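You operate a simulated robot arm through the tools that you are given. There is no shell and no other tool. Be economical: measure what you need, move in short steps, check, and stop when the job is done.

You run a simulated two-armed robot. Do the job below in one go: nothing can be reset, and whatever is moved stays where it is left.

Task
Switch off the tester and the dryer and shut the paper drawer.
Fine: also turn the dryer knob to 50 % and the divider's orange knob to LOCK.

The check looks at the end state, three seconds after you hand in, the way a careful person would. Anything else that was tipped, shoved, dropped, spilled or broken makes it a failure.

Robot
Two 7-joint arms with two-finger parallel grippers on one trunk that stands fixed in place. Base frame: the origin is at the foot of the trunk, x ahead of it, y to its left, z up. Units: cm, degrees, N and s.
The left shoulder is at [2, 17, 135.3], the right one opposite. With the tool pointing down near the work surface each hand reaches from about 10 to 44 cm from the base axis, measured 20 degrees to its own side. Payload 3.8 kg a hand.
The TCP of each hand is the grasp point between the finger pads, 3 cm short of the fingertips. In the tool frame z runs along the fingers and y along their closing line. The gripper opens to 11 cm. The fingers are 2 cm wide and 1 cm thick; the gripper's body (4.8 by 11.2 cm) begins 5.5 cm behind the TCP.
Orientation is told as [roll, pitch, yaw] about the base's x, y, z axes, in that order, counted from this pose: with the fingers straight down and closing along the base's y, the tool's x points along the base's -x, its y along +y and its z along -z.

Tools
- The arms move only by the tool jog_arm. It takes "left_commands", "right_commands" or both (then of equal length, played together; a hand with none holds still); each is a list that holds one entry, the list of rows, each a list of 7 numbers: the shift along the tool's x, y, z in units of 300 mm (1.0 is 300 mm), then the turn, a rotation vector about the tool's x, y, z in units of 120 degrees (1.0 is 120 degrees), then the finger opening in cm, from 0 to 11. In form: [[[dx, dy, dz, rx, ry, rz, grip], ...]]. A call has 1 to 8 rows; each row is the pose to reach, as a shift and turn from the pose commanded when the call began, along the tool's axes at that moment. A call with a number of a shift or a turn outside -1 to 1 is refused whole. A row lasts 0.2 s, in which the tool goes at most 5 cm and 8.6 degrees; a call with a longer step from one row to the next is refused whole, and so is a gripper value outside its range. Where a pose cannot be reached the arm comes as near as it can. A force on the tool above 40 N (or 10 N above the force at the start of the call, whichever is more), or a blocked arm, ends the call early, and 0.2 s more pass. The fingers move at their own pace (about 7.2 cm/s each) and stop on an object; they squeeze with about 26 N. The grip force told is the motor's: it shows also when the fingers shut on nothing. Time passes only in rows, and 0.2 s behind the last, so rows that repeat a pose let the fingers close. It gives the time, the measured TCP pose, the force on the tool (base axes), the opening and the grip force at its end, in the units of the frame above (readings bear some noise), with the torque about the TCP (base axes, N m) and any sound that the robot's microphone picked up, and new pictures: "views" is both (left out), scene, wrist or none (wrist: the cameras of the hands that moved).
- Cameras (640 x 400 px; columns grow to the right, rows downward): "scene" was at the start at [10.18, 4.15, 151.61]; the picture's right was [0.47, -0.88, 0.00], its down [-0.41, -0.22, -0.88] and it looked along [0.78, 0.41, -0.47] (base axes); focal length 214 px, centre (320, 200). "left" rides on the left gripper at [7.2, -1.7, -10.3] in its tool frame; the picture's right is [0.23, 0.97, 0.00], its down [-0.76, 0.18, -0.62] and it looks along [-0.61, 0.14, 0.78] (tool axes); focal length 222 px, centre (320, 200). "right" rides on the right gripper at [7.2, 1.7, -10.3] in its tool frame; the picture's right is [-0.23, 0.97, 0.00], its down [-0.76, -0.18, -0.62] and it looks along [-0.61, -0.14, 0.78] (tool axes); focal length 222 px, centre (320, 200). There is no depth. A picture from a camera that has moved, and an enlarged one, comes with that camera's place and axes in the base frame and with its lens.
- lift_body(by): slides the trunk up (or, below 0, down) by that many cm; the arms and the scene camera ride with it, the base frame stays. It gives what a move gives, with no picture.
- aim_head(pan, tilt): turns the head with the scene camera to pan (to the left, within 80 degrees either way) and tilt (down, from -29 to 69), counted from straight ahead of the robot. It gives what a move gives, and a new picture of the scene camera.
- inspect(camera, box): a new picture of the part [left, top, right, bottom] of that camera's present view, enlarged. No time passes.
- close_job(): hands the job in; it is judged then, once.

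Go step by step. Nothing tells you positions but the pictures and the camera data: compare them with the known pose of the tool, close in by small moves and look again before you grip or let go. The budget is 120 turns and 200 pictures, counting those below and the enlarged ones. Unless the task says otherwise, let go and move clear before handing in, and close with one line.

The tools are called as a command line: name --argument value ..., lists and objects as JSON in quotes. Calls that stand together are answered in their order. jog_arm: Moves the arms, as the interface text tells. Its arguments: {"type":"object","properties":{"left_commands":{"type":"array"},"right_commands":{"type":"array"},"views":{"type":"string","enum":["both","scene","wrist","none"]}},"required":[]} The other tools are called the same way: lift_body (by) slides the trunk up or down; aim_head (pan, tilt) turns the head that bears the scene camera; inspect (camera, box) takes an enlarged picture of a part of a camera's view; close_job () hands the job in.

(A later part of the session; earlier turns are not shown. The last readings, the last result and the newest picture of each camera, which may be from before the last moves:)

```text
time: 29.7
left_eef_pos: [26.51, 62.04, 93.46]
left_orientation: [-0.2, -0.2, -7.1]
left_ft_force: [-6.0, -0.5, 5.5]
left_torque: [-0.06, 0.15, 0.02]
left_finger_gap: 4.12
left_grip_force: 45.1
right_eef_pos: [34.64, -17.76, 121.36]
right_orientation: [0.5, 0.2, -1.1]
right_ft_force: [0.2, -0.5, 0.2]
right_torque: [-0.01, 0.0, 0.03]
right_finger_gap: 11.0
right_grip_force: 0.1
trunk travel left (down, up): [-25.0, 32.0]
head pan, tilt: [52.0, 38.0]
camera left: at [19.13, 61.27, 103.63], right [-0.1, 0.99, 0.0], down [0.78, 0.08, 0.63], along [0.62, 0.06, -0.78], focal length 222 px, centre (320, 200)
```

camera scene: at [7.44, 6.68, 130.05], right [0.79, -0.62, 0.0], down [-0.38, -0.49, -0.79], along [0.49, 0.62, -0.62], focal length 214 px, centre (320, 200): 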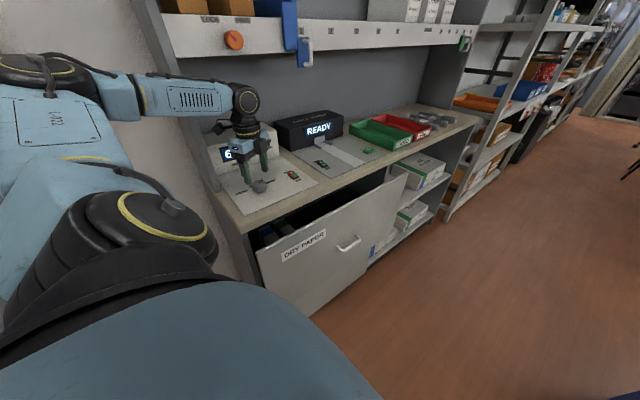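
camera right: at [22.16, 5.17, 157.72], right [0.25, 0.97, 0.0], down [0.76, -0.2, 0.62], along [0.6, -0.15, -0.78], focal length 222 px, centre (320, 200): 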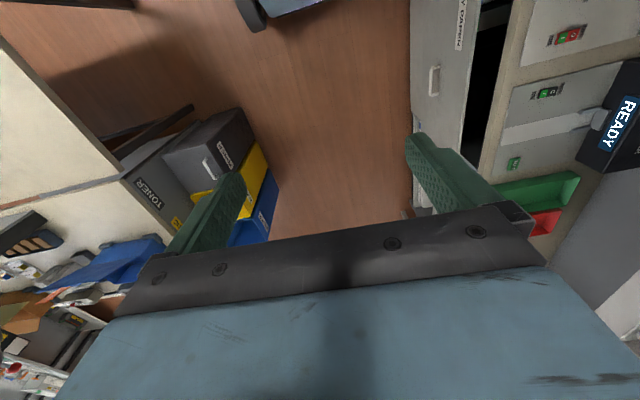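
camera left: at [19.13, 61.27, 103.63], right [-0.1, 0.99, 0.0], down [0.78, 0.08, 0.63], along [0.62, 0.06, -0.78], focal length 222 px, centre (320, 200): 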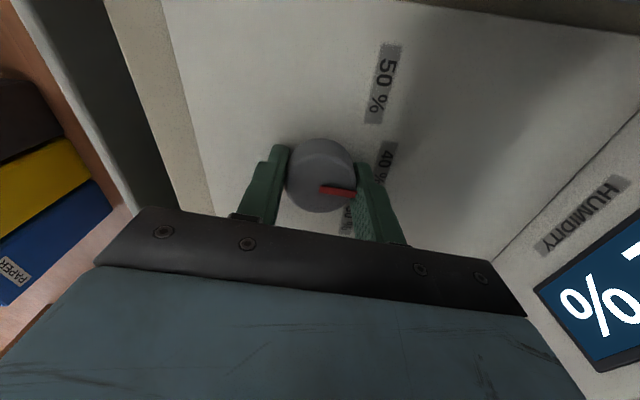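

The knob follows without slip. Second half: about 67° more.

jog_arm --left_commands '[[[0, 0, 0, 0, 0, -0.07, 3], [0, 0, 0, 0, 0, -0.14, 3], [0, 0, 0, 0, 0, -0.21, 3], [0, 0, 0, 0, 0, -0.28, 3], [0, 0, 0, 0, 0, -0.35, 3], [0, 0, 0, 0, 0, -0.42, 3], [0, 0, 0, 0, 0, -0.49, 3], [0, 0, 0, 0, 0, -0.555, 3]]]' --views "wrist"

inspect --camera "scene" --box '[205, 120, 325, 220]'

```text
time: 31.5
left_eef_pos: [26.51, 62.1, 93.42]
left_orientation: [-0.1, 0.1, 59.3]
left_ft_force: [-5.2, 4.3, 5.1]
left_torque: [0.6, -0.25, -0.27]
left_finger_gap: 4.14
left_grip_force: 45.0
right_eef_pos: [34.6, -17.71, 121.49]
right_orientation: [0.3, 0.1, -1.2]
right_ft_force: [2.0, 0.9, -0.3]
right_torque: [-0.03, 0.01, 0.0]
right_finger_gap: 11.0
right_grip_force: 0.1
trunk travel left (down, up): [-25.0, 32.0]
head pan, tilt: [52.0, 38.0]
camera left: at [24.3, 55.01, 103.66], right [-0.95, 0.3, 0.0], down [0.23, 0.75, 0.62], along [0.19, 0.59, -0.78], focal length 222 px, centre (320, 200)
```

left: 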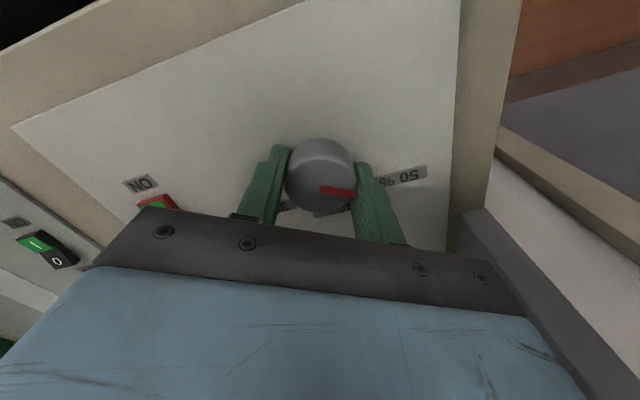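

```text
4.00 times, centred on (265, 170) of scene
camera zoom: at [7.36, 6.68, 130.06], right [0.79, -0.62, 0.0], down [-0.38, -0.49, -0.79], along [0.49, 0.62, -0.62], focal length 858 px, centre (540, 320)
```

zoom: 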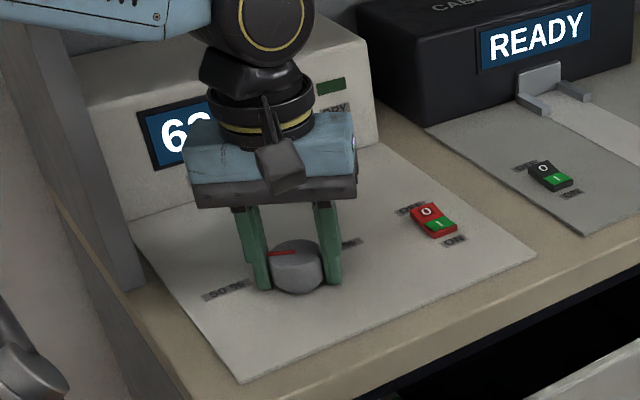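

The pointer lies toward 50 %. Opening and lifting straight up to check.

jog_arm --left_commands '[[[0, 0, 0, 0, 0, 0, 5], [0, 0, 0, 0, 0, 0, 7], [0, 0, 0, 0, 0, 0, 7], [0, 0, -0.06, 0, 0, 0, 7], [0, 0, -0.15, 0, 0, 0, 7], [0, 0, -0.3, 0, 0, 0, 7], [0, 0, -0.4, 0, 0, 0, 7]]]' --views "wrist"

inspect --camera "left" --box '[240, 50, 480, 200]'

```text
time: 33.1
left_eef_pos: [26.45, 62.04, 105.58]
left_orientation: [-0.1, 0.0, 59.3]
left_ft_force: [-0.1, -0.3, 0.3]
left_torque: [-0.03, 0.01, 0.03]
left_finger_gap: 7.04
left_grip_force: 0.1
right_eef_pos: [34.72, -17.67, 121.33]
right_orientation: [0.3, 0.1, -1.1]
right_ft_force: [0.4, 1.2, 0.0]
right_torque: [0.02, -0.02, -0.02]
right_finger_gap: 11.01
right_grip_force: 0.0
trunk travel left (down, up): [-25.0, 32.0]
head pan, tilt: [52.0, 38.0]
camera left: at [24.29, 55.01, 115.78], right [-0.95, 0.3, 0.0], down [0.24, 0.75, 0.62], along [0.19, 0.59, -0.78], focal length 222 px, centre (320, 200)
```

left: 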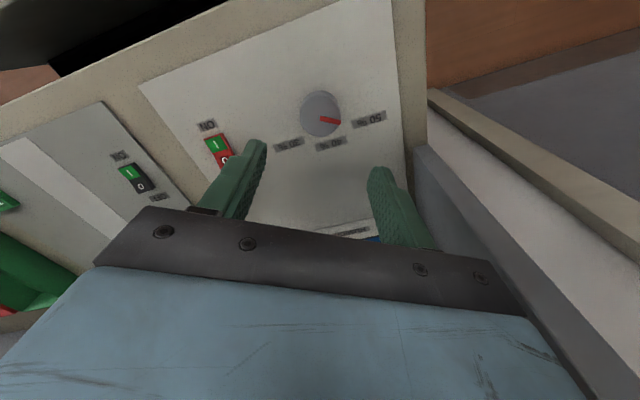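

```text
2.67 times, centred on (360, 125) of left
camera zoom: at [24.29, 55.01, 115.78], right [-0.95, 0.3, 0.0], down [0.24, 0.75, 0.62], along [0.19, 0.59, -0.78], focal length 592 px, centre (213, 400)
```

zoom: 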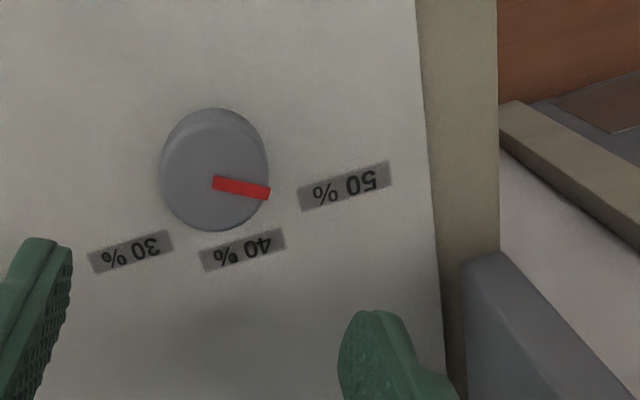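

The dryer pointer measures 60° toward the 50 % mark, right on it. Next, the rockers: I'll close the fingers, turn back to yaw 0 and move toward the dryer switch for a clear view.

jog_arm --left_commands '[[[-0.02, -0.06, 0, 0, 0, 0.06, 5], [-0.035, -0.12, 0, 0, 0, 0.12, 4], [-0.05, -0.18, 0, 0, 0, 0.18, 3], [-0.065, -0.24, 0, 0, 0, 0.24, 2], [-0.08, -0.3, 0, 0, 0, 0.31, 1], [-0.1, -0.35, 0, 0, 0, 0.38, 0], [-0.11, -0.38, 0, 0, 0, 0.44, 0], [-0.11, -0.38, 0, 0, 0, 0.494, 0]]]' --views "wrist"

inspect --camera "left" --box '[300, 20, 500, 220]'

```text
time: 34.9
left_eef_pos: [38.04, 59.05, 105.35]
left_orientation: [-0.2, -0.1, 0.0]
left_ft_force: [-0.9, -0.1, -0.6]
left_torque: [-0.01, -0.01, 0.0]
left_finger_gap: 0.03
left_grip_force: 25.6
right_eef_pos: [34.6, -17.48, 121.45]
right_orientation: [0.3, 0.1, -1.1]
right_ft_force: [-0.1, -0.4, 0.1]
right_torque: [0.0, 0.01, -0.04]
right_finger_gap: 11.01
right_grip_force: 0.0
trunk travel left (down, up): [-25.0, 32.0]
head pan, tilt: [52.0, 38.0]
camera left: at [30.78, 57.43, 115.68], right [-0.23, 0.97, 0.0], down [0.76, 0.18, 0.62], along [0.61, 0.14, -0.78], focal length 222 px, centre (320, 200)
```

left: 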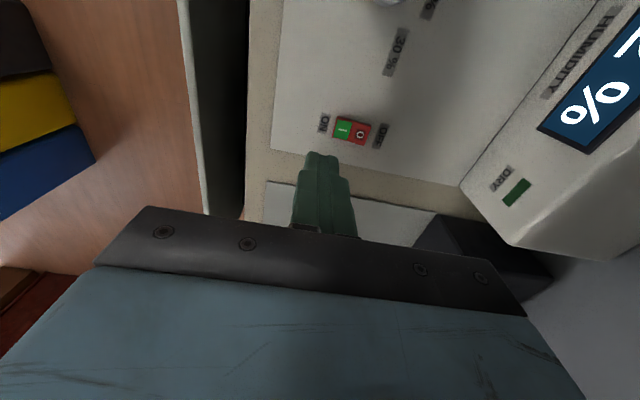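

```text
2.00 times, centred on (400, 120) of left
camera zoom: at [30.78, 57.43, 115.68], right [-0.23, 0.97, 0.0], down [0.76, 0.18, 0.62], along [0.61, 0.14, -0.78], focal length 444 px, centre (160, 360)
```

zoom: 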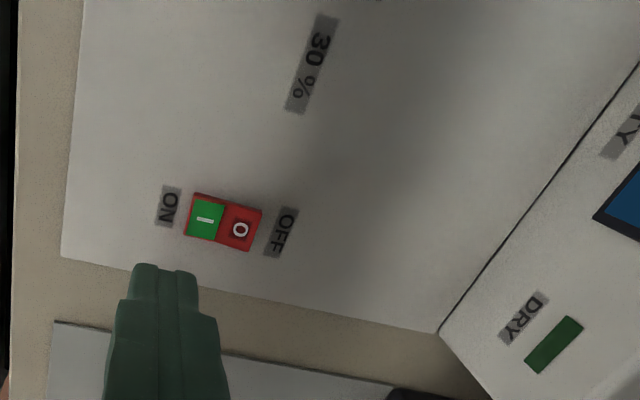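

The "0" half of the dryer rocker is centred at ≈ [39.6, 64.2, ~91]. I'll move above it with the fingers closed and pointing down.

jog_arm --left_commands '[[[-0.02, 0.07, 0.05, 0, 0, 0, 0], [-0.04, 0.13, 0.12, 0, 0, 0, 0], [-0.053, 0.178, 0.2, 0, 0, 0, 0], [-0.053, 0.178, 0.28, 0, 0, 0, 0], [-0.053, 0.178, 0.28, 0, 0, 0, 0]]]' --views "both"

inspect --camera "left" --box '[240, 60, 440, 220]'

```text
time: 36.1
left_eef_pos: [39.51, 64.24, 96.78]
left_orientation: [-0.2, -0.1, 0.0]
left_ft_force: [-0.6, -0.5, 0.7]
left_torque: [-0.01, 0.03, 0.02]
left_finger_gap: 0.0
left_grip_force: 26.0
right_eef_pos: [34.69, -17.71, 121.35]
right_orientation: [0.3, 0.2, -1.1]
right_ft_force: [-0.6, 1.4, 1.0]
right_torque: [-0.01, 0.01, 0.02]
right_finger_gap: 11.0
right_grip_force: 0.1
trunk travel left (down, up): [-25.0, 32.0]
head pan, tilt: [52.0, 38.0]
camera scene: at [7.44, 6.67, 130.05], right [0.79, -0.62, 0.0], down [-0.38, -0.49, -0.79], along [0.49, 0.62, -0.62], focal length 214 px, centre (320, 200)
camera left: at [32.29, 62.68, 107.09], right [-0.23, 0.97, 0.0], down [0.76, 0.18, 0.62], along [0.61, 0.14, -0.78], focal length 222 px, centre (320, 200)
```

scene: 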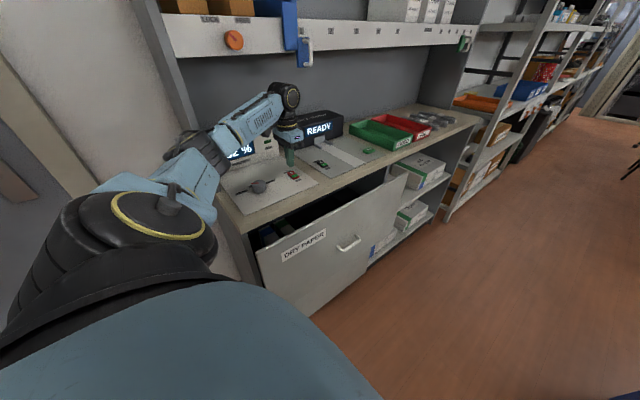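
left: 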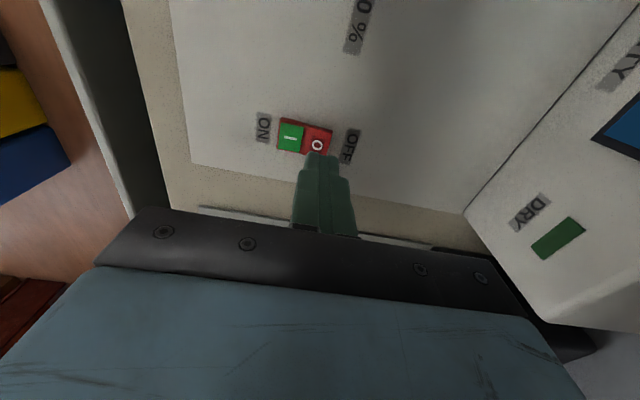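

```text
2.50 times, centred on (340, 140) of left
camera zoom: at [32.29, 62.68, 107.09], right [-0.23, 0.97, 0.0], down [0.76, 0.18, 0.62], along [0.61, 0.14, -0.78], focal length 555 px, centre (270, 350)
```

zoom: 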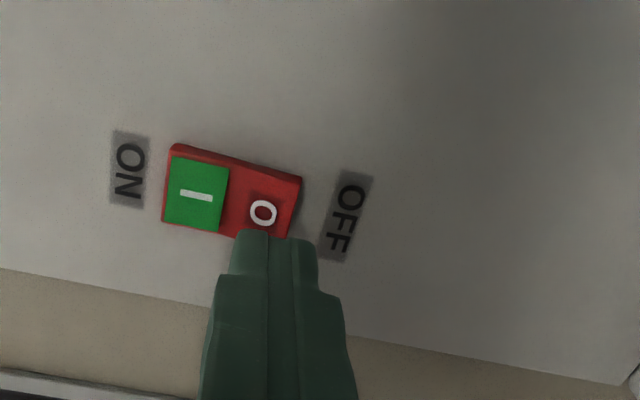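

The fingertips are over the "0" half. Pressing down gently, listening for a click.

jog_arm --left_commands '[[[-0.002, 0.003, 0.05, 0, 0, 0, 0], [-0.002, 0.003, 0.07, 0, 0, 0, 0], [-0.002, 0.003, 0.085, 0, 0, 0, 0], [-0.002, 0.003, 0.095, 0, 0, 0, 0], [-0.002, 0.003, 0.105, 0, 0, 0, 0]]]' --views "wrist"

```text
time: 37.3
left_eef_pos: [39.51, 64.41, 94.17]
left_orientation: [0.0, -0.5, 0.1]
left_ft_force: [2.5, 2.0, 19.5]
left_torque: [-0.12, 0.05, 0.01]
left_finger_gap: 0.0
left_grip_force: 26.3
right_eef_pos: [34.61, -17.87, 121.3]
right_orientation: [0.4, 0.1, -1.1]
right_ft_force: [-0.3, -0.3, 0.3]
right_torque: [0.0, 0.01, 0.0]
right_finger_gap: 11.01
right_grip_force: 0.0
trunk travel left (down, up): [-25.0, 32.0]
head pan, tilt: [52.0, 38.0]
heard: click, click
camera left: at [32.3, 62.81, 104.35], right [-0.23, 0.97, 0.0], down [0.76, 0.18, 0.63], along [0.61, 0.14, -0.78], focal length 222 px, centre (320, 200)
```

left: 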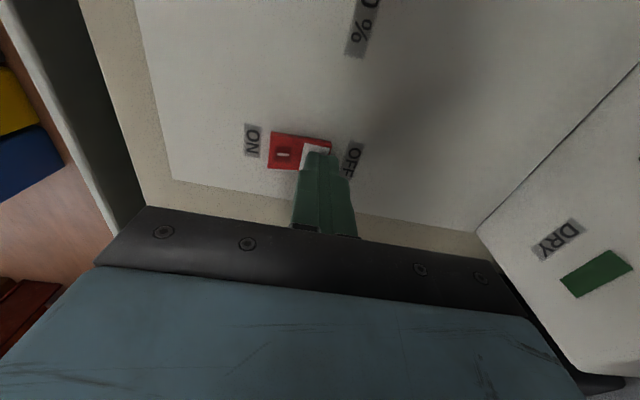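

Clicks heard and the rocker has changed appearance. Lifting off to check.

jog_arm --left_commands '[[[0, 0, -0.05, 0, 0, 0, 0], [0, 0, -0.12, 0, 0, 0, 0], [0.02, -0.05, -0.2, 0, 0, 0, 0], [0.04, -0.1, -0.28, 0, 0, 0, 0], [0.04, -0.15, -0.33, 0, 0, 0, 0]]]' --views "both"

inspect --camera "left" --box '[280, 60, 440, 180]'

inspect --camera "scene" --box '[210, 110, 370, 230]'

```text
time: 38.5
left_eef_pos: [38.41, 59.94, 103.69]
left_orientation: [-0.1, 0.0, 0.0]
left_ft_force: [-0.2, 0.4, 0.1]
left_torque: [0.0, 0.03, 0.02]
left_finger_gap: 0.0
left_grip_force: 25.9
right_eef_pos: [34.72, -17.63, 121.27]
right_orientation: [0.5, 0.1, -1.1]
right_ft_force: [0.1, 0.5, -0.2]
right_torque: [-0.03, -0.02, 0.03]
right_finger_gap: 11.01
right_grip_force: 0.0
trunk travel left (down, up): [-25.0, 32.0]
head pan, tilt: [52.0, 38.0]
camera scene: at [7.43, 6.65, 130.06], right [0.79, -0.62, 0.0], down [-0.38, -0.48, -0.79], along [0.49, 0.62, -0.62], focal length 214 px, centre (320, 200)
camera left: at [31.3, 58.32, 113.91], right [-0.23, 0.97, 0.0], down [0.76, 0.18, 0.62], along [0.61, 0.14, -0.78], focal length 222 px, centre (320, 200)
```

scene: 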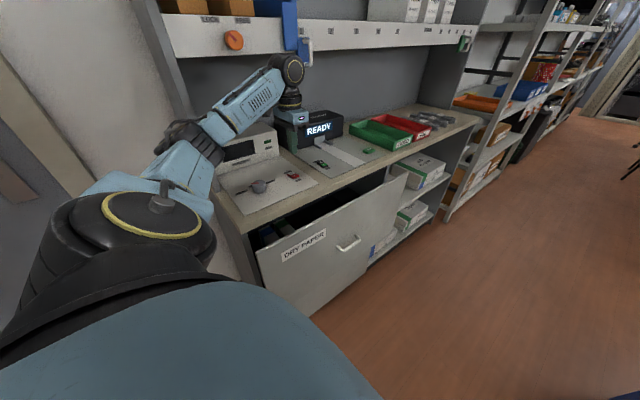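
left: 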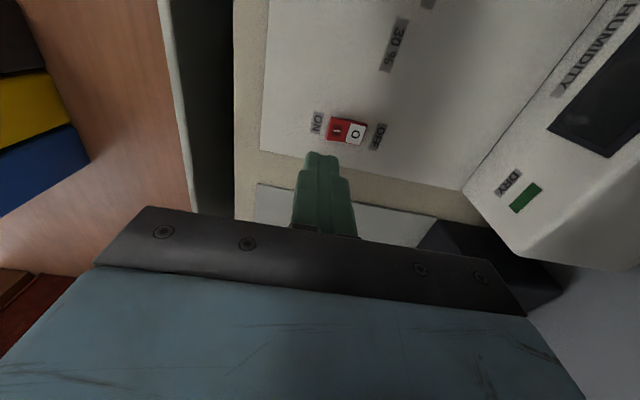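

```text
3.33 times, centred on (360, 120) of left
camera zoom: at [31.3, 58.32, 113.91], right [-0.23, 0.97, 0.0], down [0.76, 0.18, 0.62], along [0.61, 0.14, -0.78], focal length 740 px, centre (187, 467)
```

zoom: 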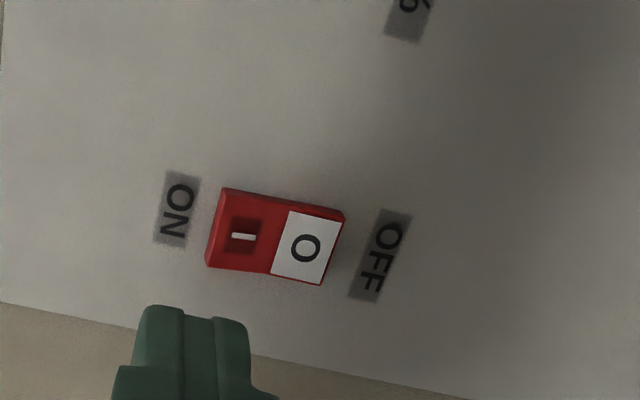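

```text
3.33 times, centred on (290, 170) of scene
camera zoom: at [7.43, 6.65, 130.06], right [0.79, -0.62, 0.0], down [-0.38, -0.48, -0.79], along [0.49, 0.62, -0.62], focal length 715 px, centre (420, 300)
```

zoom: 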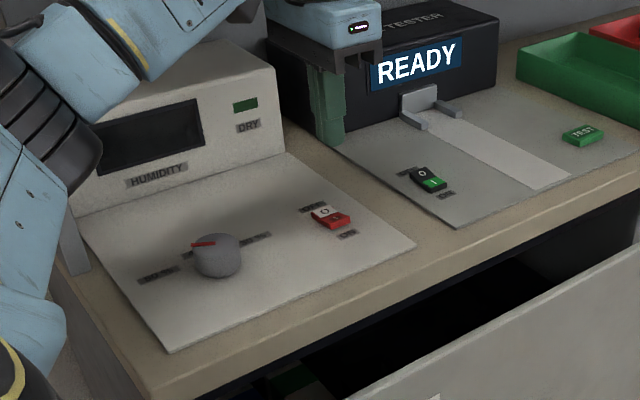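

The dryer is off: display dark, "0" pressed. Now toward the tester switch with a 40° tilt to extend the reach.

jog_arm --left_commands '[[[-0.08, -0.005, -0.003, -0.055, 0, 0, 0], [-0.16, -0.01, -0.006, -0.11, 0, 0, 0], [-0.24, -0.015, -0.01, -0.165, 0, 0, 0], [-0.32, -0.02, -0.013, -0.22, 0, 0, 0], [-0.4, -0.03, -0.017, -0.275, 0, 0, 0], [-0.48, -0.033, -0.017, -0.333, 0, 0, 0], [-0.5, -0.033, -0.017, -0.333, 0, 0, 0]]]' --views "both"

inspect --camera "left" --box '[240, 40, 440, 240]'

```text
time: 40.1
left_eef_pos: [53.58, 58.94, 104.25]
left_orientation: [39.9, -0.1, 0.0]
left_ft_force: [0.3, -0.2, -0.1]
left_torque: [-0.02, 0.02, 0.01]
left_finger_gap: 0.03
left_grip_force: 25.9
right_eef_pos: [34.64, -17.79, 121.41]
right_orientation: [0.4, 0.1, -1.0]
right_ft_force: [0.1, 0.6, -0.1]
right_torque: [0.03, 0.0, 0.01]
right_finger_gap: 11.03
right_grip_force: 0.2
trunk travel left (down, up): [-25.0, 32.0]
head pan, tilt: [52.0, 38.0]
camera scene: at [7.44, 6.68, 130.05], right [0.79, -0.62, 0.0], down [-0.38, -0.49, -0.79], along [0.49, 0.62, -0.62], focal length 214 px, centre (320, 200)
camera left: at [46.28, 51.1, 110.98], right [-0.23, 0.75, 0.62], down [0.76, -0.26, 0.59], along [0.61, 0.61, -0.51], focal length 222 px, centre (320, 200)
```

scene: 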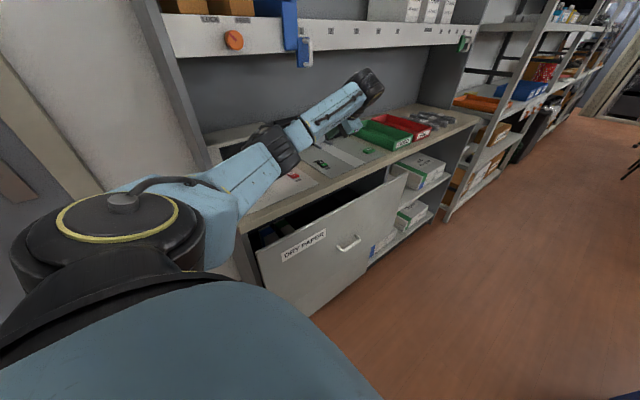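
left: 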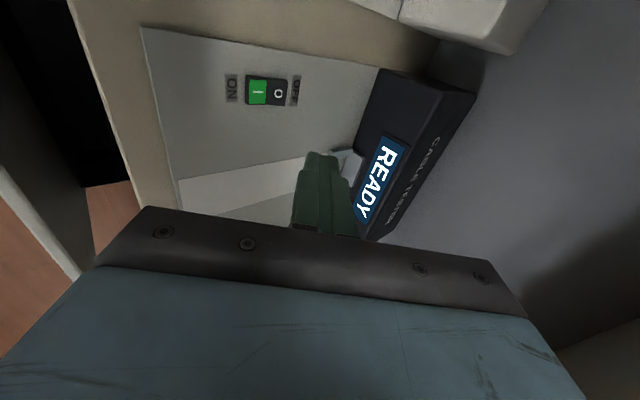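

```text
2.00 times, centred on (340, 140) of left
camera zoom: at [46.28, 51.1, 110.98], right [-0.23, 0.75, 0.62], down [0.76, -0.26, 0.59], along [0.61, 0.61, -0.51], focal length 444 px, centre (280, 320)
```

zoom: 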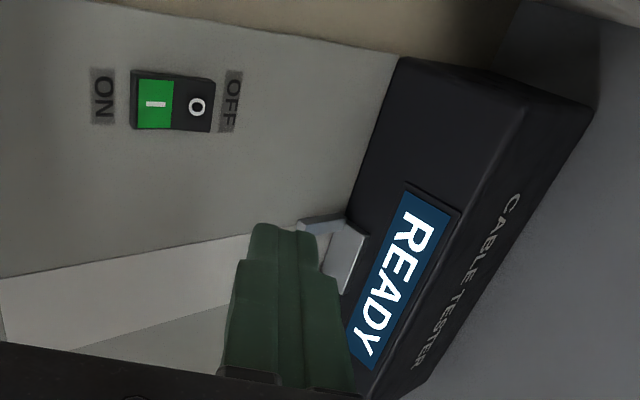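

The tester's "0" half is at ≈ [52.6, 64.1, ~91]. Moving the tip's lower edge to about 3 cm above it.

jog_arm --left_commands '[[[0.011, -0.017, 0.09, 0, 0, 0, 0], [0.022, -0.034, 0.18, 0, 0, 0, 0], [0.033, -0.051, 0.273, 0, 0, 0, 0], [0.033, -0.051, 0.273, 0, 0, 0, 0]]]' --views "wrist"

inspect --camera "left" --box '[240, 80, 440, 240]'

```text
time: 41.1
left_eef_pos: [52.5, 63.07, 97.23]
left_orientation: [39.8, -0.1, 0.0]
left_ft_force: [0.2, 0.2, -0.3]
left_torque: [0.0, 0.03, -0.02]
left_finger_gap: 0.01
left_grip_force: 26.5
right_eef_pos: [34.8, -17.75, 121.35]
right_orientation: [0.4, 0.1, -1.2]
right_ft_force: [-1.5, 0.0, -0.3]
right_torque: [0.01, -0.02, 0.02]
right_finger_gap: 11.01
right_grip_force: 0.1
trunk travel left (down, up): [-25.0, 32.0]
head pan, tilt: [52.0, 38.0]
camera left: at [45.27, 55.18, 103.87], right [-0.23, 0.75, 0.62], down [0.76, -0.26, 0.59], along [0.61, 0.61, -0.51], focal length 222 px, centre (320, 200)
```

left: 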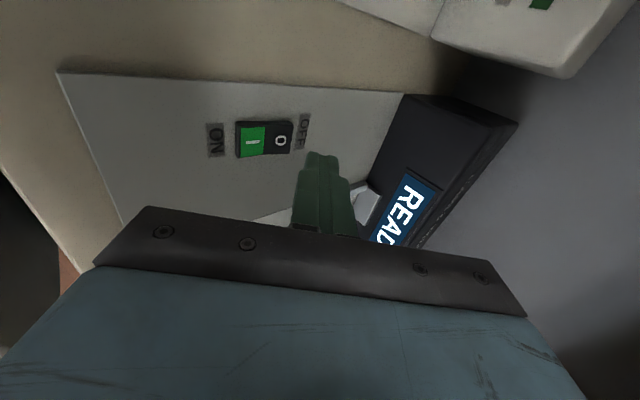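

```text
2.50 times, centred on (340, 160) of left
camera zoom: at [45.27, 55.18, 103.87], right [-0.23, 0.75, 0.62], down [0.76, -0.26, 0.59], along [0.61, 0.61, -0.51], focal length 555 px, centre (270, 300)
```

zoom: 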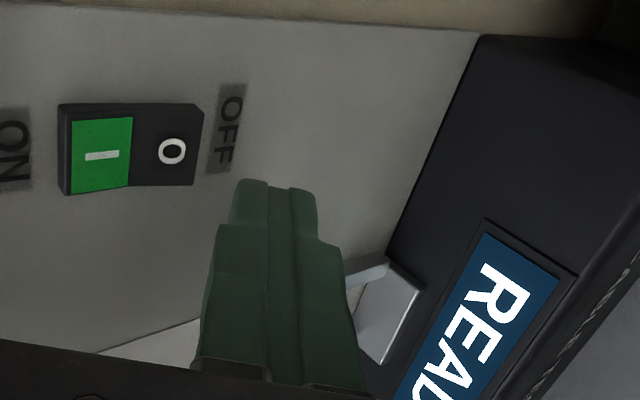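

Lined up. Pressing straight down.

jog_arm --left_commands '[[[0, -0.032, 0.038, 0, 0, 0, 0], [0, -0.047, 0.056, 0, 0, 0, 0], [0, -0.056, 0.066, 0, 0, 0, 0], [0, -0.064, 0.077, 0, 0, 0, 0], [0, -0.071, 0.084, 0, 0, 0, 0]]]' --views "wrist"

```text
time: 42.3
left_eef_pos: [52.52, 63.03, 93.99]
left_orientation: [39.9, -0.2, 0.0]
left_ft_force: [-1.5, 0.6, 10.7]
left_torque: [0.08, 0.08, 0.01]
left_finger_gap: 0.0
left_grip_force: 25.9
right_eef_pos: [34.6, -17.8, 121.39]
right_orientation: [0.4, 0.1, -1.0]
right_ft_force: [0.0, 0.1, 0.4]
right_torque: [-0.02, 0.01, -0.01]
right_finger_gap: 10.99
right_grip_force: 0.1
trunk travel left (down, up): [-25.0, 32.0]
head pan, tilt: [52.0, 38.0]
heard: click, click
camera left: at [45.28, 55.11, 100.69], right [-0.23, 0.75, 0.62], down [0.76, -0.26, 0.6], along [0.61, 0.61, -0.51], focal length 222 px, centre (320, 200)
```

left: 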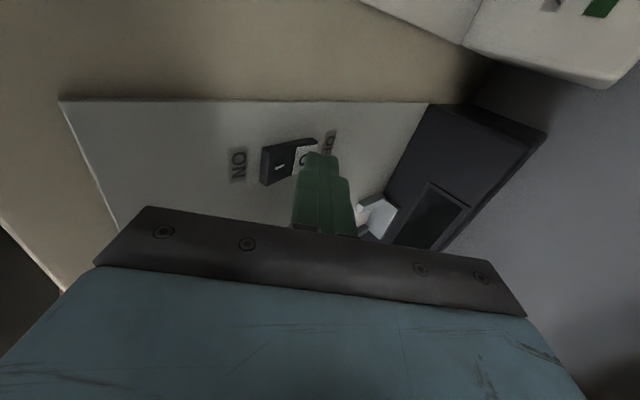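

The tester display is dark. Lifting off and backing away toward the robot, above the drawer.

jog_arm --left_commands '[[[0, 0.064, -0.077, 0, 0, 0, 0], [0, 0.171, -0.204, 0, 0, 0, 0], [0, 0.091, -0.316, 0, 0, 0, 0], [0, 0.01, -0.427, 0, 0, 0, 0], [0, -0.105, -0.523, 0, 0, 0, 0], [0, -0.22, -0.62, 0, 0, 0, 0], [0, -0.335, -0.716, 0, 0, 0, 0], [0, -0.45, -0.813, 0, 0, 0, 0]]]' --views "both"

inspect --camera "left" --box '[120, 0, 440, 200]'

```text
time: 44.1
left_eef_pos: [52.48, 36.99, 104.07]
left_orientation: [39.8, -0.1, 0.1]
left_ft_force: [-0.9, 0.8, 0.3]
left_torque: [0.06, 0.03, -0.01]
left_finger_gap: 0.01
left_grip_force: 25.8
right_eef_pos: [34.75, -17.62, 121.4]
right_orientation: [0.5, 0.2, -1.2]
right_ft_force: [-1.2, 0.5, -0.7]
right_torque: [0.0, -0.02, -0.01]
right_finger_gap: 11.01
right_grip_force: 0.1
trunk travel left (down, up): [-25.0, 32.0]
head pan, tilt: [52.0, 38.0]
camera scene: at [7.43, 6.62, 130.06], right [0.79, -0.62, 0.0], down [-0.38, -0.48, -0.79], along [0.49, 0.62, -0.62], focal length 214 px, centre (320, 200)
camera left: at [45.25, 29.02, 110.76], right [-0.23, 0.75, 0.62], down [0.76, -0.26, 0.59], along [0.61, 0.61, -0.51], focal length 222 px, centre (320, 200)
```

scene: 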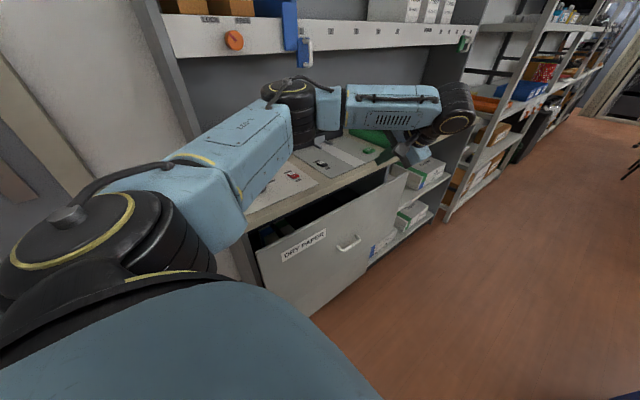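
left: 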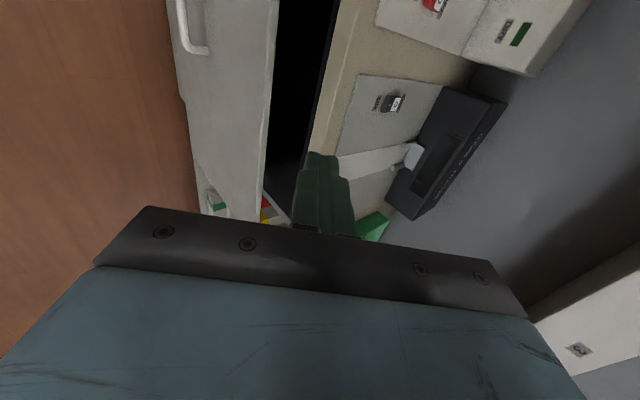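

```text
2.00 times, centred on (280, 100) of left
camera zoom: at [45.25, 29.02, 110.76], right [-0.23, 0.75, 0.62], down [0.76, -0.26, 0.59], along [0.61, 0.61, -0.51], focal length 444 px, centre (400, 400)
```

zoom: 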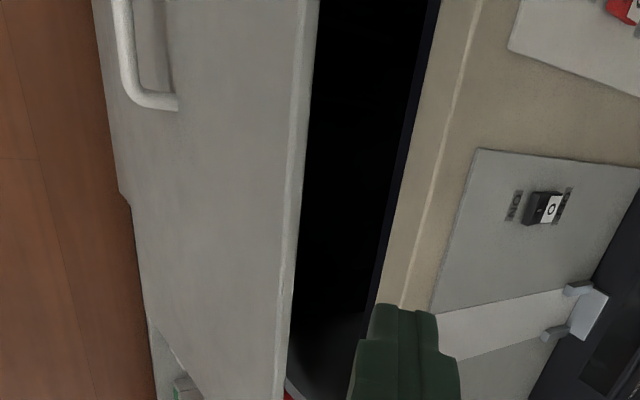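

The tester's "0" is pressed and its display dark. The drawer front seems to sit at y ≈ 44 (x 16–82, top z ≈ 83), with the handle at x ≈ 49, z ≈ 67. I'll lower the closed fingers in front of it, above the handle.

jog_arm --left_commands '[[[0.015, -0.085, 0.076, -0.036, 0, 0, 0], [0.029, -0.171, 0.152, -0.073, 0, 0, 0], [0.044, -0.257, 0.228, -0.11, 0, 0, 0], [0.058, -0.342, 0.304, -0.146, 0, 0, 0], [0.073, -0.428, 0.38, -0.182, 0, 0, 0], [0.088, -0.514, 0.457, -0.219, 0, 0, 0]]]' --views "both"

```text
time: 45.5
left_eef_pos: [49.96, 34.01, 83.45]
left_orientation: [66.2, -0.1, 0.0]
left_ft_force: [-0.3, 0.4, -0.2]
left_torque: [0.04, 0.01, 0.0]
left_finger_gap: 0.02
left_grip_force: 26.0
right_eef_pos: [34.73, -17.64, 121.41]
right_orientation: [0.3, 0.1, -1.2]
right_ft_force: [-0.5, -0.3, 0.1]
right_torque: [0.01, 0.02, 0.0]
right_finger_gap: 11.02
right_grip_force: 0.0
trunk travel left (down, up): [-25.0, 32.0]
head pan, tilt: [52.0, 38.0]
camera scene: at [7.47, 6.68, 130.05], right [0.79, -0.62, 0.0], down [-0.38, -0.49, -0.79], along [0.48, 0.62, -0.62], focal length 214 px, centre (320, 200)
camera left: at [42.75, 23.99, 86.0], right [-0.23, 0.39, 0.89], down [0.76, -0.5, 0.42], along [0.61, 0.77, -0.19], focal length 222 px, centre (320, 200)
```

scene: 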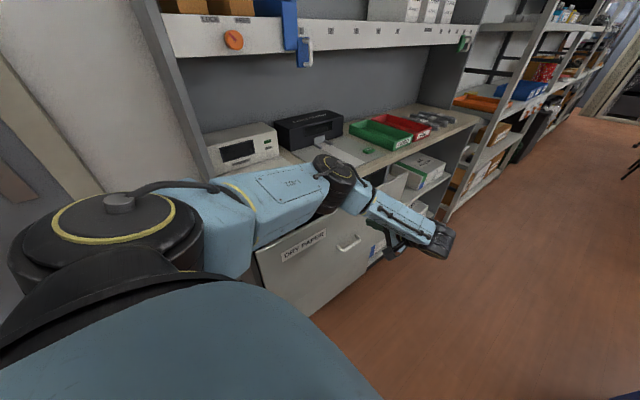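
left: 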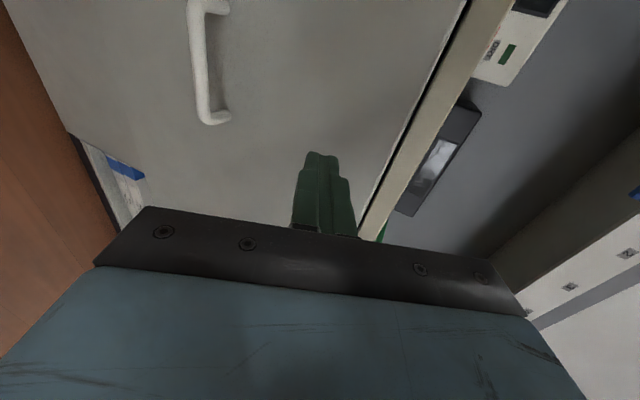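

The handle spans x 43.5–53 at z ≈ 68.5. I'll go down to tip height 76, above the handle and facing the front.

jog_arm --left_commands '[[[0.025, -0.104, 0.036, -0.036, 0, 0, 0], [0.05, -0.208, 0.073, -0.073, 0, 0, 0], [0.05, -0.208, 0.073, -0.073, 0, 0, 0]]]' --views "both"

```text
time: 46.3
left_eef_pos: [48.65, 33.47, 76.68]
left_orientation: [74.9, -0.2, 0.0]
left_ft_force: [-0.7, 0.5, -0.4]
left_torque: [0.01, -0.03, -0.02]
left_finger_gap: 0.0
left_grip_force: 26.2
right_eef_pos: [34.66, -17.71, 121.25]
right_orientation: [0.3, 0.1, -1.1]
right_ft_force: [0.2, 0.3, 1.4]
right_torque: [-0.03, 0.02, -0.01]
right_finger_gap: 11.02
right_grip_force: 0.0
trunk travel left (down, up): [-25.0, 32.0]
head pan, tilt: [52.0, 38.0]
camera scene: at [7.44, 6.69, 130.05], right [0.79, -0.62, 0.0], down [-0.38, -0.49, -0.79], along [0.49, 0.62, -0.62], focal length 214 px, centre (320, 200)
camera left: at [41.32, 23.08, 77.67], right [-0.23, 0.25, 0.94], down [0.76, -0.56, 0.34], along [0.61, 0.79, -0.07], focal length 222 px, centre (320, 200)
```

scene: 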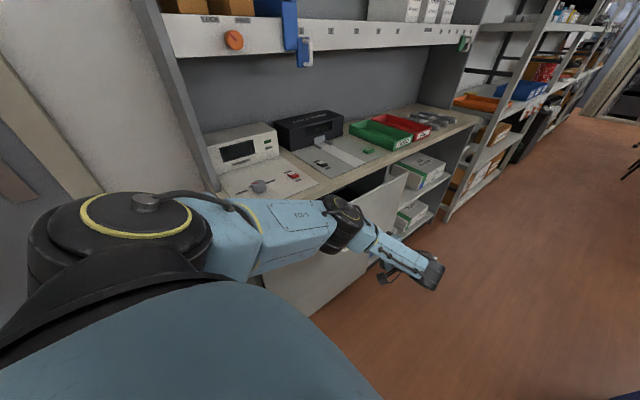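
left: 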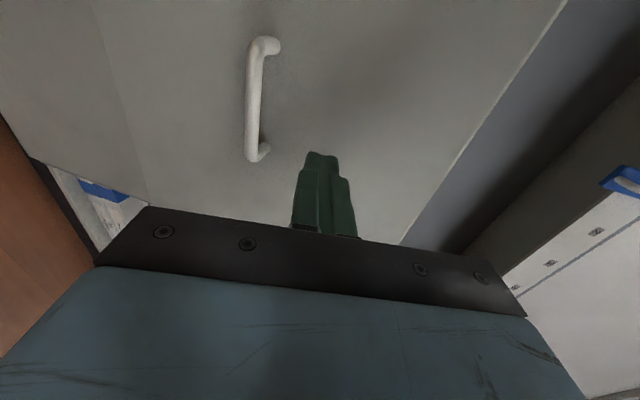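

Clear of the handle. Pushing along +y.

jog_arm --left_commands '[[[0, 0.026, 0.097, 0, 0, 0, 0], [0, 0.048, 0.177, 0, 0, 0, 0], [0, 0.061, 0.225, 0, 0, 0, 0], [0, 0.072, 0.266, 0, 0, 0, 0], [0, 0.083, 0.306, 0, 0, 0, 0], [0, 0.094, 0.346, 0, 0, 0, 0], [0, 0.104, 0.386, 0, 0, 0, 0]]]' --views "both"

```text
time: 47.9
left_eef_pos: [48.55, 45.55, 76.8]
left_orientation: [74.8, -0.1, -0.1]
left_ft_force: [-0.1, 0.6, -0.2]
left_torque: [0.01, -0.03, 0.01]
left_finger_gap: 0.01
left_grip_force: 25.9
right_eef_pos: [34.66, -17.6, 121.32]
right_orientation: [0.2, 0.1, -1.1]
right_ft_force: [0.1, 0.0, 0.9]
right_torque: [0.01, 0.03, 0.01]
right_finger_gap: 11.0
right_grip_force: 0.1
trunk travel left (down, up): [-25.0, 32.0]
head pan, tilt: [52.0, 38.0]
camera scene: at [7.43, 6.69, 130.05], right [0.79, -0.62, 0.0], down [-0.38, -0.49, -0.79], along [0.49, 0.62, -0.62], focal length 214 px, centre (320, 200)
camera left: at [41.28, 35.11, 77.72], right [-0.23, 0.25, 0.94], down [0.76, -0.56, 0.34], along [0.61, 0.79, -0.07], focal length 222 px, centre (320, 200)
```

scene: 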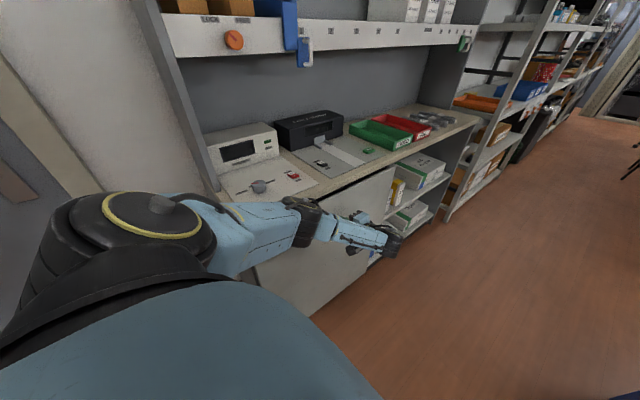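
left: 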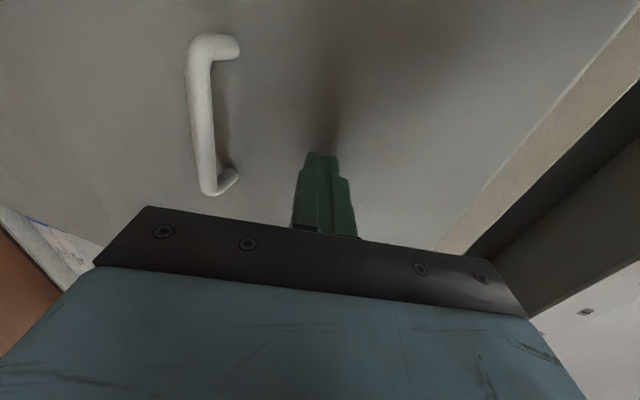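

The drawer is moving in. Continuing slowly until it stops.

jog_arm --left_commands '[[[0, 0.013, 0.048, 0, 0, 0, 0], [0, 0.022, 0.08, 0, 0, 0, 0], [0, 0.03, 0.113, 0, 0, 0, 0], [0, 0.039, 0.145, 0, 0, 0, 0], [0, 0.048, 0.177, 0, 0, 0, 0], [0, 0.056, 0.209, 0, 0, 0, 0], [0, 0.065, 0.241, 0, 0, 0, 0]]]' --views "both"

```text
time: 48.7
left_eef_pos: [48.61, 47.91, 76.66]
left_orientation: [74.1, -0.1, -0.6]
left_ft_force: [-8.6, -14.9, 10.5]
left_torque: [0.32, 0.08, 0.3]
left_finger_gap: 0.0
left_grip_force: 26.5
right_eef_pos: [34.52, -17.78, 121.49]
right_orientation: [0.4, 0.1, -1.0]
right_ft_force: [0.2, -0.6, 0.5]
right_torque: [-0.01, -0.02, 0.0]
right_finger_gap: 10.98
right_grip_force: 0.0
trunk travel left (down, up): [-25.0, 32.0]
head pan, tilt: [52.0, 38.0]
stopped in row 4 (left hand): the force on the tool passed its limit at 48 N (the readings are from after the stop); the commanded pose is now the measured one
camera scene: at [7.28, 6.58, 130.08], right [0.79, -0.62, 0.0], down [-0.38, -0.48, -0.79], along [0.49, 0.62, -0.61], focal length 214 px, centre (320, 200)
camera left: at [41.22, 37.57, 77.78], right [-0.23, 0.27, 0.94], down [0.76, -0.56, 0.34], along [0.62, 0.78, -0.08], focal length 222 px, centre (320, 200)
```

scene: 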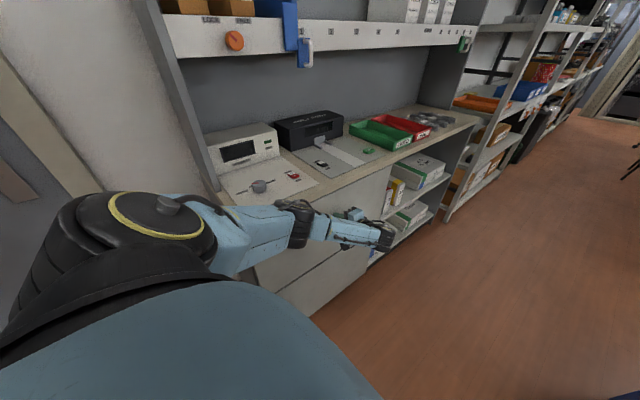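
left: 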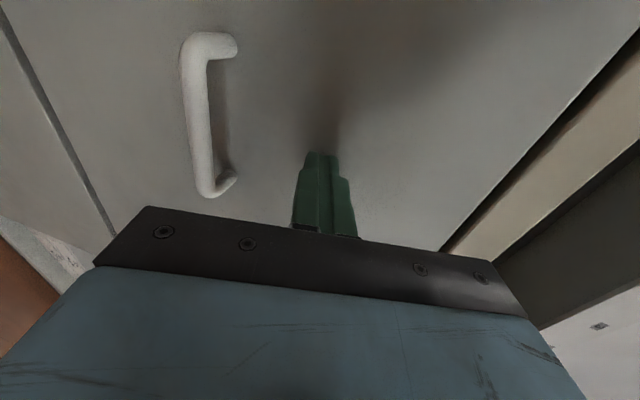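

It reached its stop and looks flush with the panel below. Backing off to check that it's shut.

jog_arm --left_commands '[[[0, -0.01, -0.06, 0, 0, 0, 0], [0, -0.04, -0.18, 0, 0, 0, 0], [0, -0.07, -0.32, 0, 0, 0, 0], [0, -0.1, -0.45, 0, 0, 0, 0], [0, -0.1, -0.58, 0, 0, 0, 0], [0, -0.1, -0.7, 0, 0, 0, 0]]]' --views "both"

inspect --camera "left" --box '[120, 0, 480, 225]'

inspect --camera "scene" --box '[200, 120, 420, 320]'

```text
time: 50.1
left_eef_pos: [48.5, 27.22, 79.34]
left_orientation: [74.2, 0.1, -0.4]
left_ft_force: [0.2, 1.0, 0.5]
left_torque: [-0.01, 0.02, 0.0]
left_finger_gap: 0.0
left_grip_force: 26.4
right_eef_pos: [34.7, -17.67, 121.44]
right_orientation: [0.4, 0.1, -1.1]
right_ft_force: [0.1, -0.2, 0.1]
right_torque: [0.02, 0.01, -0.01]
right_finger_gap: 11.02
right_grip_force: 0.0
trunk travel left (down, up): [-25.0, 32.0]
head pan, tilt: [52.0, 38.0]
camera scene: at [7.44, 6.64, 130.06], right [0.79, -0.62, 0.0], down [-0.38, -0.48, -0.79], along [0.49, 0.62, -0.62], focal length 214 px, centre (320, 200)
camera left: at [41.16, 16.84, 80.46], right [-0.22, 0.27, 0.94], down [0.76, -0.56, 0.34], along [0.61, 0.79, -0.08], focal length 222 px, centre (320, 200)
```

scene: 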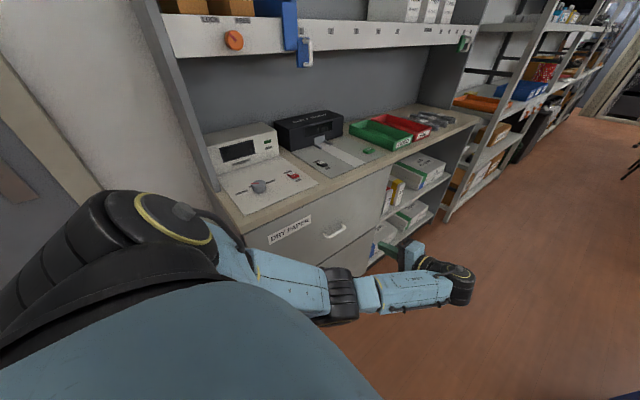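
left: 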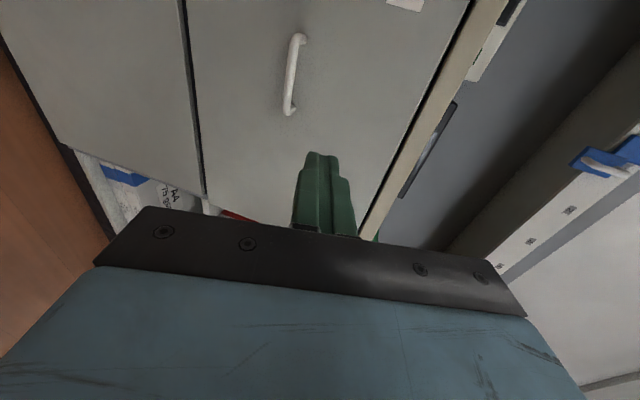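

```text
1.78 times, centred on (300, 112) of left
camera zoom: at [41.16, 16.84, 80.46], right [-0.22, 0.27, 0.94], down [0.76, -0.56, 0.34], along [0.61, 0.79, -0.08], focal length 395 px, centre (356, 356)
```

zoom: 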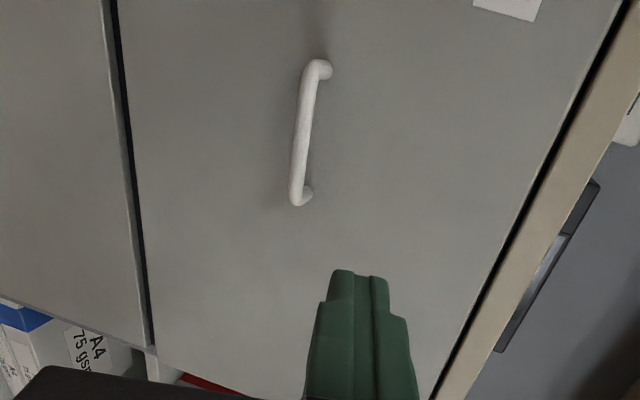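

```text
2.00 times, centred on (310, 220) of scene
camera zoom: at [7.44, 6.64, 130.06], right [0.79, -0.62, 0.0], down [-0.38, -0.48, -0.79], along [0.49, 0.62, -0.62], focal length 429 px, centre (340, 160)
```

zoom: 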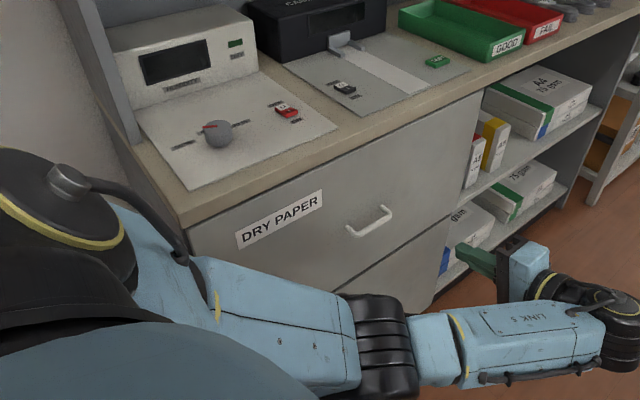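

All looks shut; zooming once more on the drawer's edges, the knobs and the switches for the final check.

inspect --camera "scene" --box '[220, 160, 400, 280]'

inspect --camera "left" --box '[160, 140, 260, 220]'

```text
3.33 times, centred on (310, 220) of scene
camera zoom: at [7.44, 6.64, 130.06], right [0.79, -0.62, 0.0], down [-0.38, -0.48, -0.79], along [0.49, 0.62, -0.62], focal length 715 px, centre (353, 133)
```

zoom: 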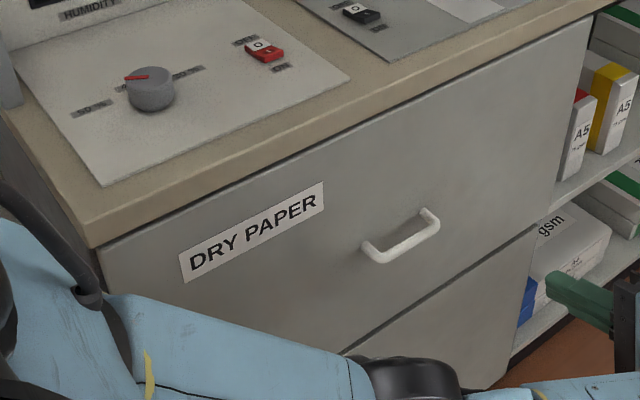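

```text
5.00 times, centred on (210, 180) of left
camera zoom: at [41.16, 16.84, 80.46], right [-0.22, 0.27, 0.94], down [0.76, -0.56, 0.34], along [0.61, 0.79, -0.08], focal length 1111 px, centre (870, 300)
```

zoom: 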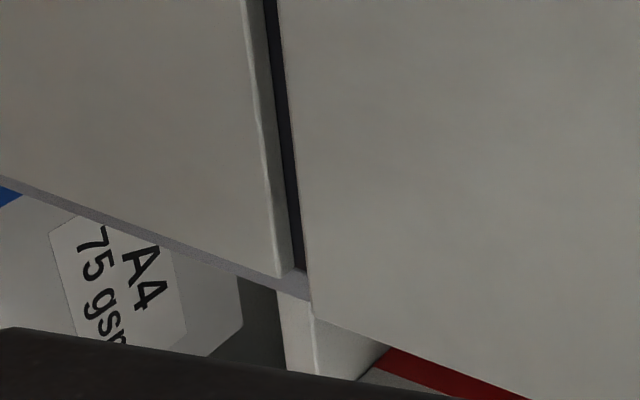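

The drawer front may stick out about 1 cm past the panel below, though that is uncertain. I'll push once more, slowly, to see if it's really at its stop.

jog_arm --left_commands '[[[0, 0.0, 0.12, 0, 0, 0, 0], [0, 0.01, 0.26, 0, 0, 0, 0], [0, 0.04, 0.4, 0, 0, 0, 0], [0, 0.07, 0.52, 0, 0, 0, 0], [0, 0.09, 0.6, 0, 0, 0, 0], [0, 0.095, 0.65, 0, 0, 0, 0]]]' --views "none"

jog_arm --left_commands '[[[0, 0.003, 0.015, 0, 0, 0, 0], [0, 0.006, 0.03, 0, 0, 0, 0], [0, 0.01, 0.045, 0, 0, 0, 0], [0, 0.013, 0.06, 0, 0, 0, 0], [0, 0.017, 0.075, 0, 0, 0, 0], [0, 0.02, 0.09, 0, 0, 0, 0], [0, 0.023, 0.105, 0, 0, 0, 0]]]' --views "wrist"

```text
time: 51.5
left_eef_pos: [48.54, 46.62, 76.92]
left_orientation: [74.2, 0.0, -0.6]
left_ft_force: [-0.5, 0.3, 0.6]
left_torque: [0.0, 0.01, -0.01]
left_finger_gap: 0.02
left_grip_force: 26.0
right_eef_pos: [34.64, -17.67, 121.37]
right_orientation: [0.3, 0.1, -1.2]
right_ft_force: [0.1, 0.3, -0.2]
right_torque: [-0.02, -0.01, -0.01]
right_finger_gap: 11.0
right_grip_force: 0.0
trunk travel left (down, up): [-25.0, 32.0]
head pan, tilt: [52.0, 38.0]
```

```text
time: 52.6
left_eef_pos: [48.45, 47.84, 76.6]
left_orientation: [74.0, -0.2, -0.7]
left_ft_force: [-9.1, -14.9, 10.0]
left_torque: [0.36, 0.09, 0.37]
left_finger_gap: 0.01
left_grip_force: 26.2
right_eef_pos: [34.53, -17.78, 121.49]
right_orientation: [0.5, 0.0, -1.0]
right_ft_force: [-1.3, 0.5, -0.1]
right_torque: [0.04, 0.01, -0.02]
right_finger_gap: 11.01
right_grip_force: 0.0
trunk travel left (down, up): [-25.0, 32.0]
head pan, tilt: [52.0, 38.0]
stopped in row 5 (left hand): the force on the tool passed its limit at 44 N (the readings are from after the stop); the commanded pose is now the measured one
camera left: at [41.18, 37.59, 77.8], right [-0.23, 0.27, 0.94], down [0.75, -0.56, 0.34], along [0.62, 0.78, -0.08], focal length 222 px, centre (320, 200)
```

left: 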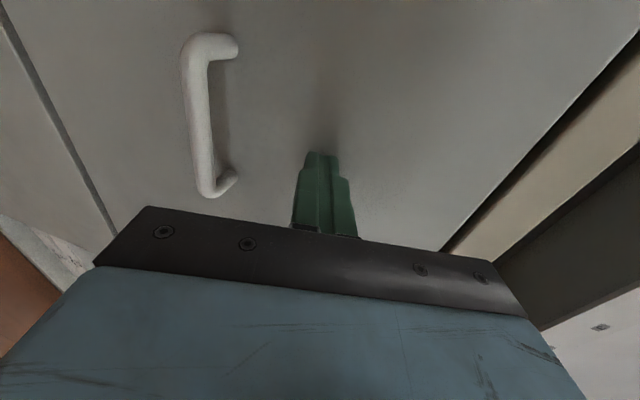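

It stops at the same place, hard. The front is then at y ≈ 51, level with the bench edge at y ≈ 51.2, so the drawer is shut. Backing clear for a last look.

jog_arm --left_commands '[[[0, -0.01, -0.06, 0, 0, 0, 0], [0, -0.04, -0.18, 0, 0, 0, 0], [0, -0.07, -0.32, 0, 0, 0, 0], [0, -0.1, -0.45, 0, 0, 0, 0], [0, -0.1, -0.58, 0, 0, 0, 0]]]' --views "none"

inspect --camera "scene" --box '[180, 10, 420, 260]'

```text
time: 53.8
left_eef_pos: [48.16, 30.51, 78.46]
left_orientation: [73.7, 0.0, -0.8]
left_ft_force: [1.1, -0.6, 0.5]
left_torque: [-0.02, -0.02, 0.02]
left_finger_gap: 0.0
left_grip_force: 25.7
right_eef_pos: [34.71, -17.71, 121.41]
right_orientation: [0.4, 0.1, -1.0]
right_ft_force: [0.1, -0.5, -0.3]
right_torque: [0.04, 0.02, -0.01]
right_finger_gap: 11.02
right_grip_force: 0.0
trunk travel left (down, up): [-25.0, 32.0]
head pan, tilt: [52.0, 38.0]
```

```text
1.60 times, centred on (300, 135) of scene
camera zoom: at [7.43, 6.63, 130.06], right [0.79, -0.62, 0.0], down [-0.38, -0.48, -0.79], along [0.49, 0.62, -0.62], focal length 343 px, centre (352, 304)
```

zoom: 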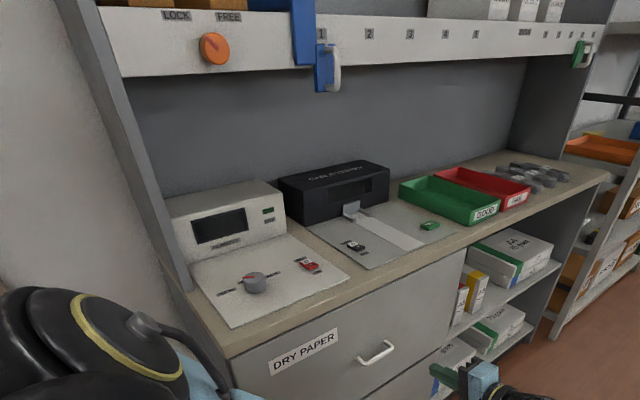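

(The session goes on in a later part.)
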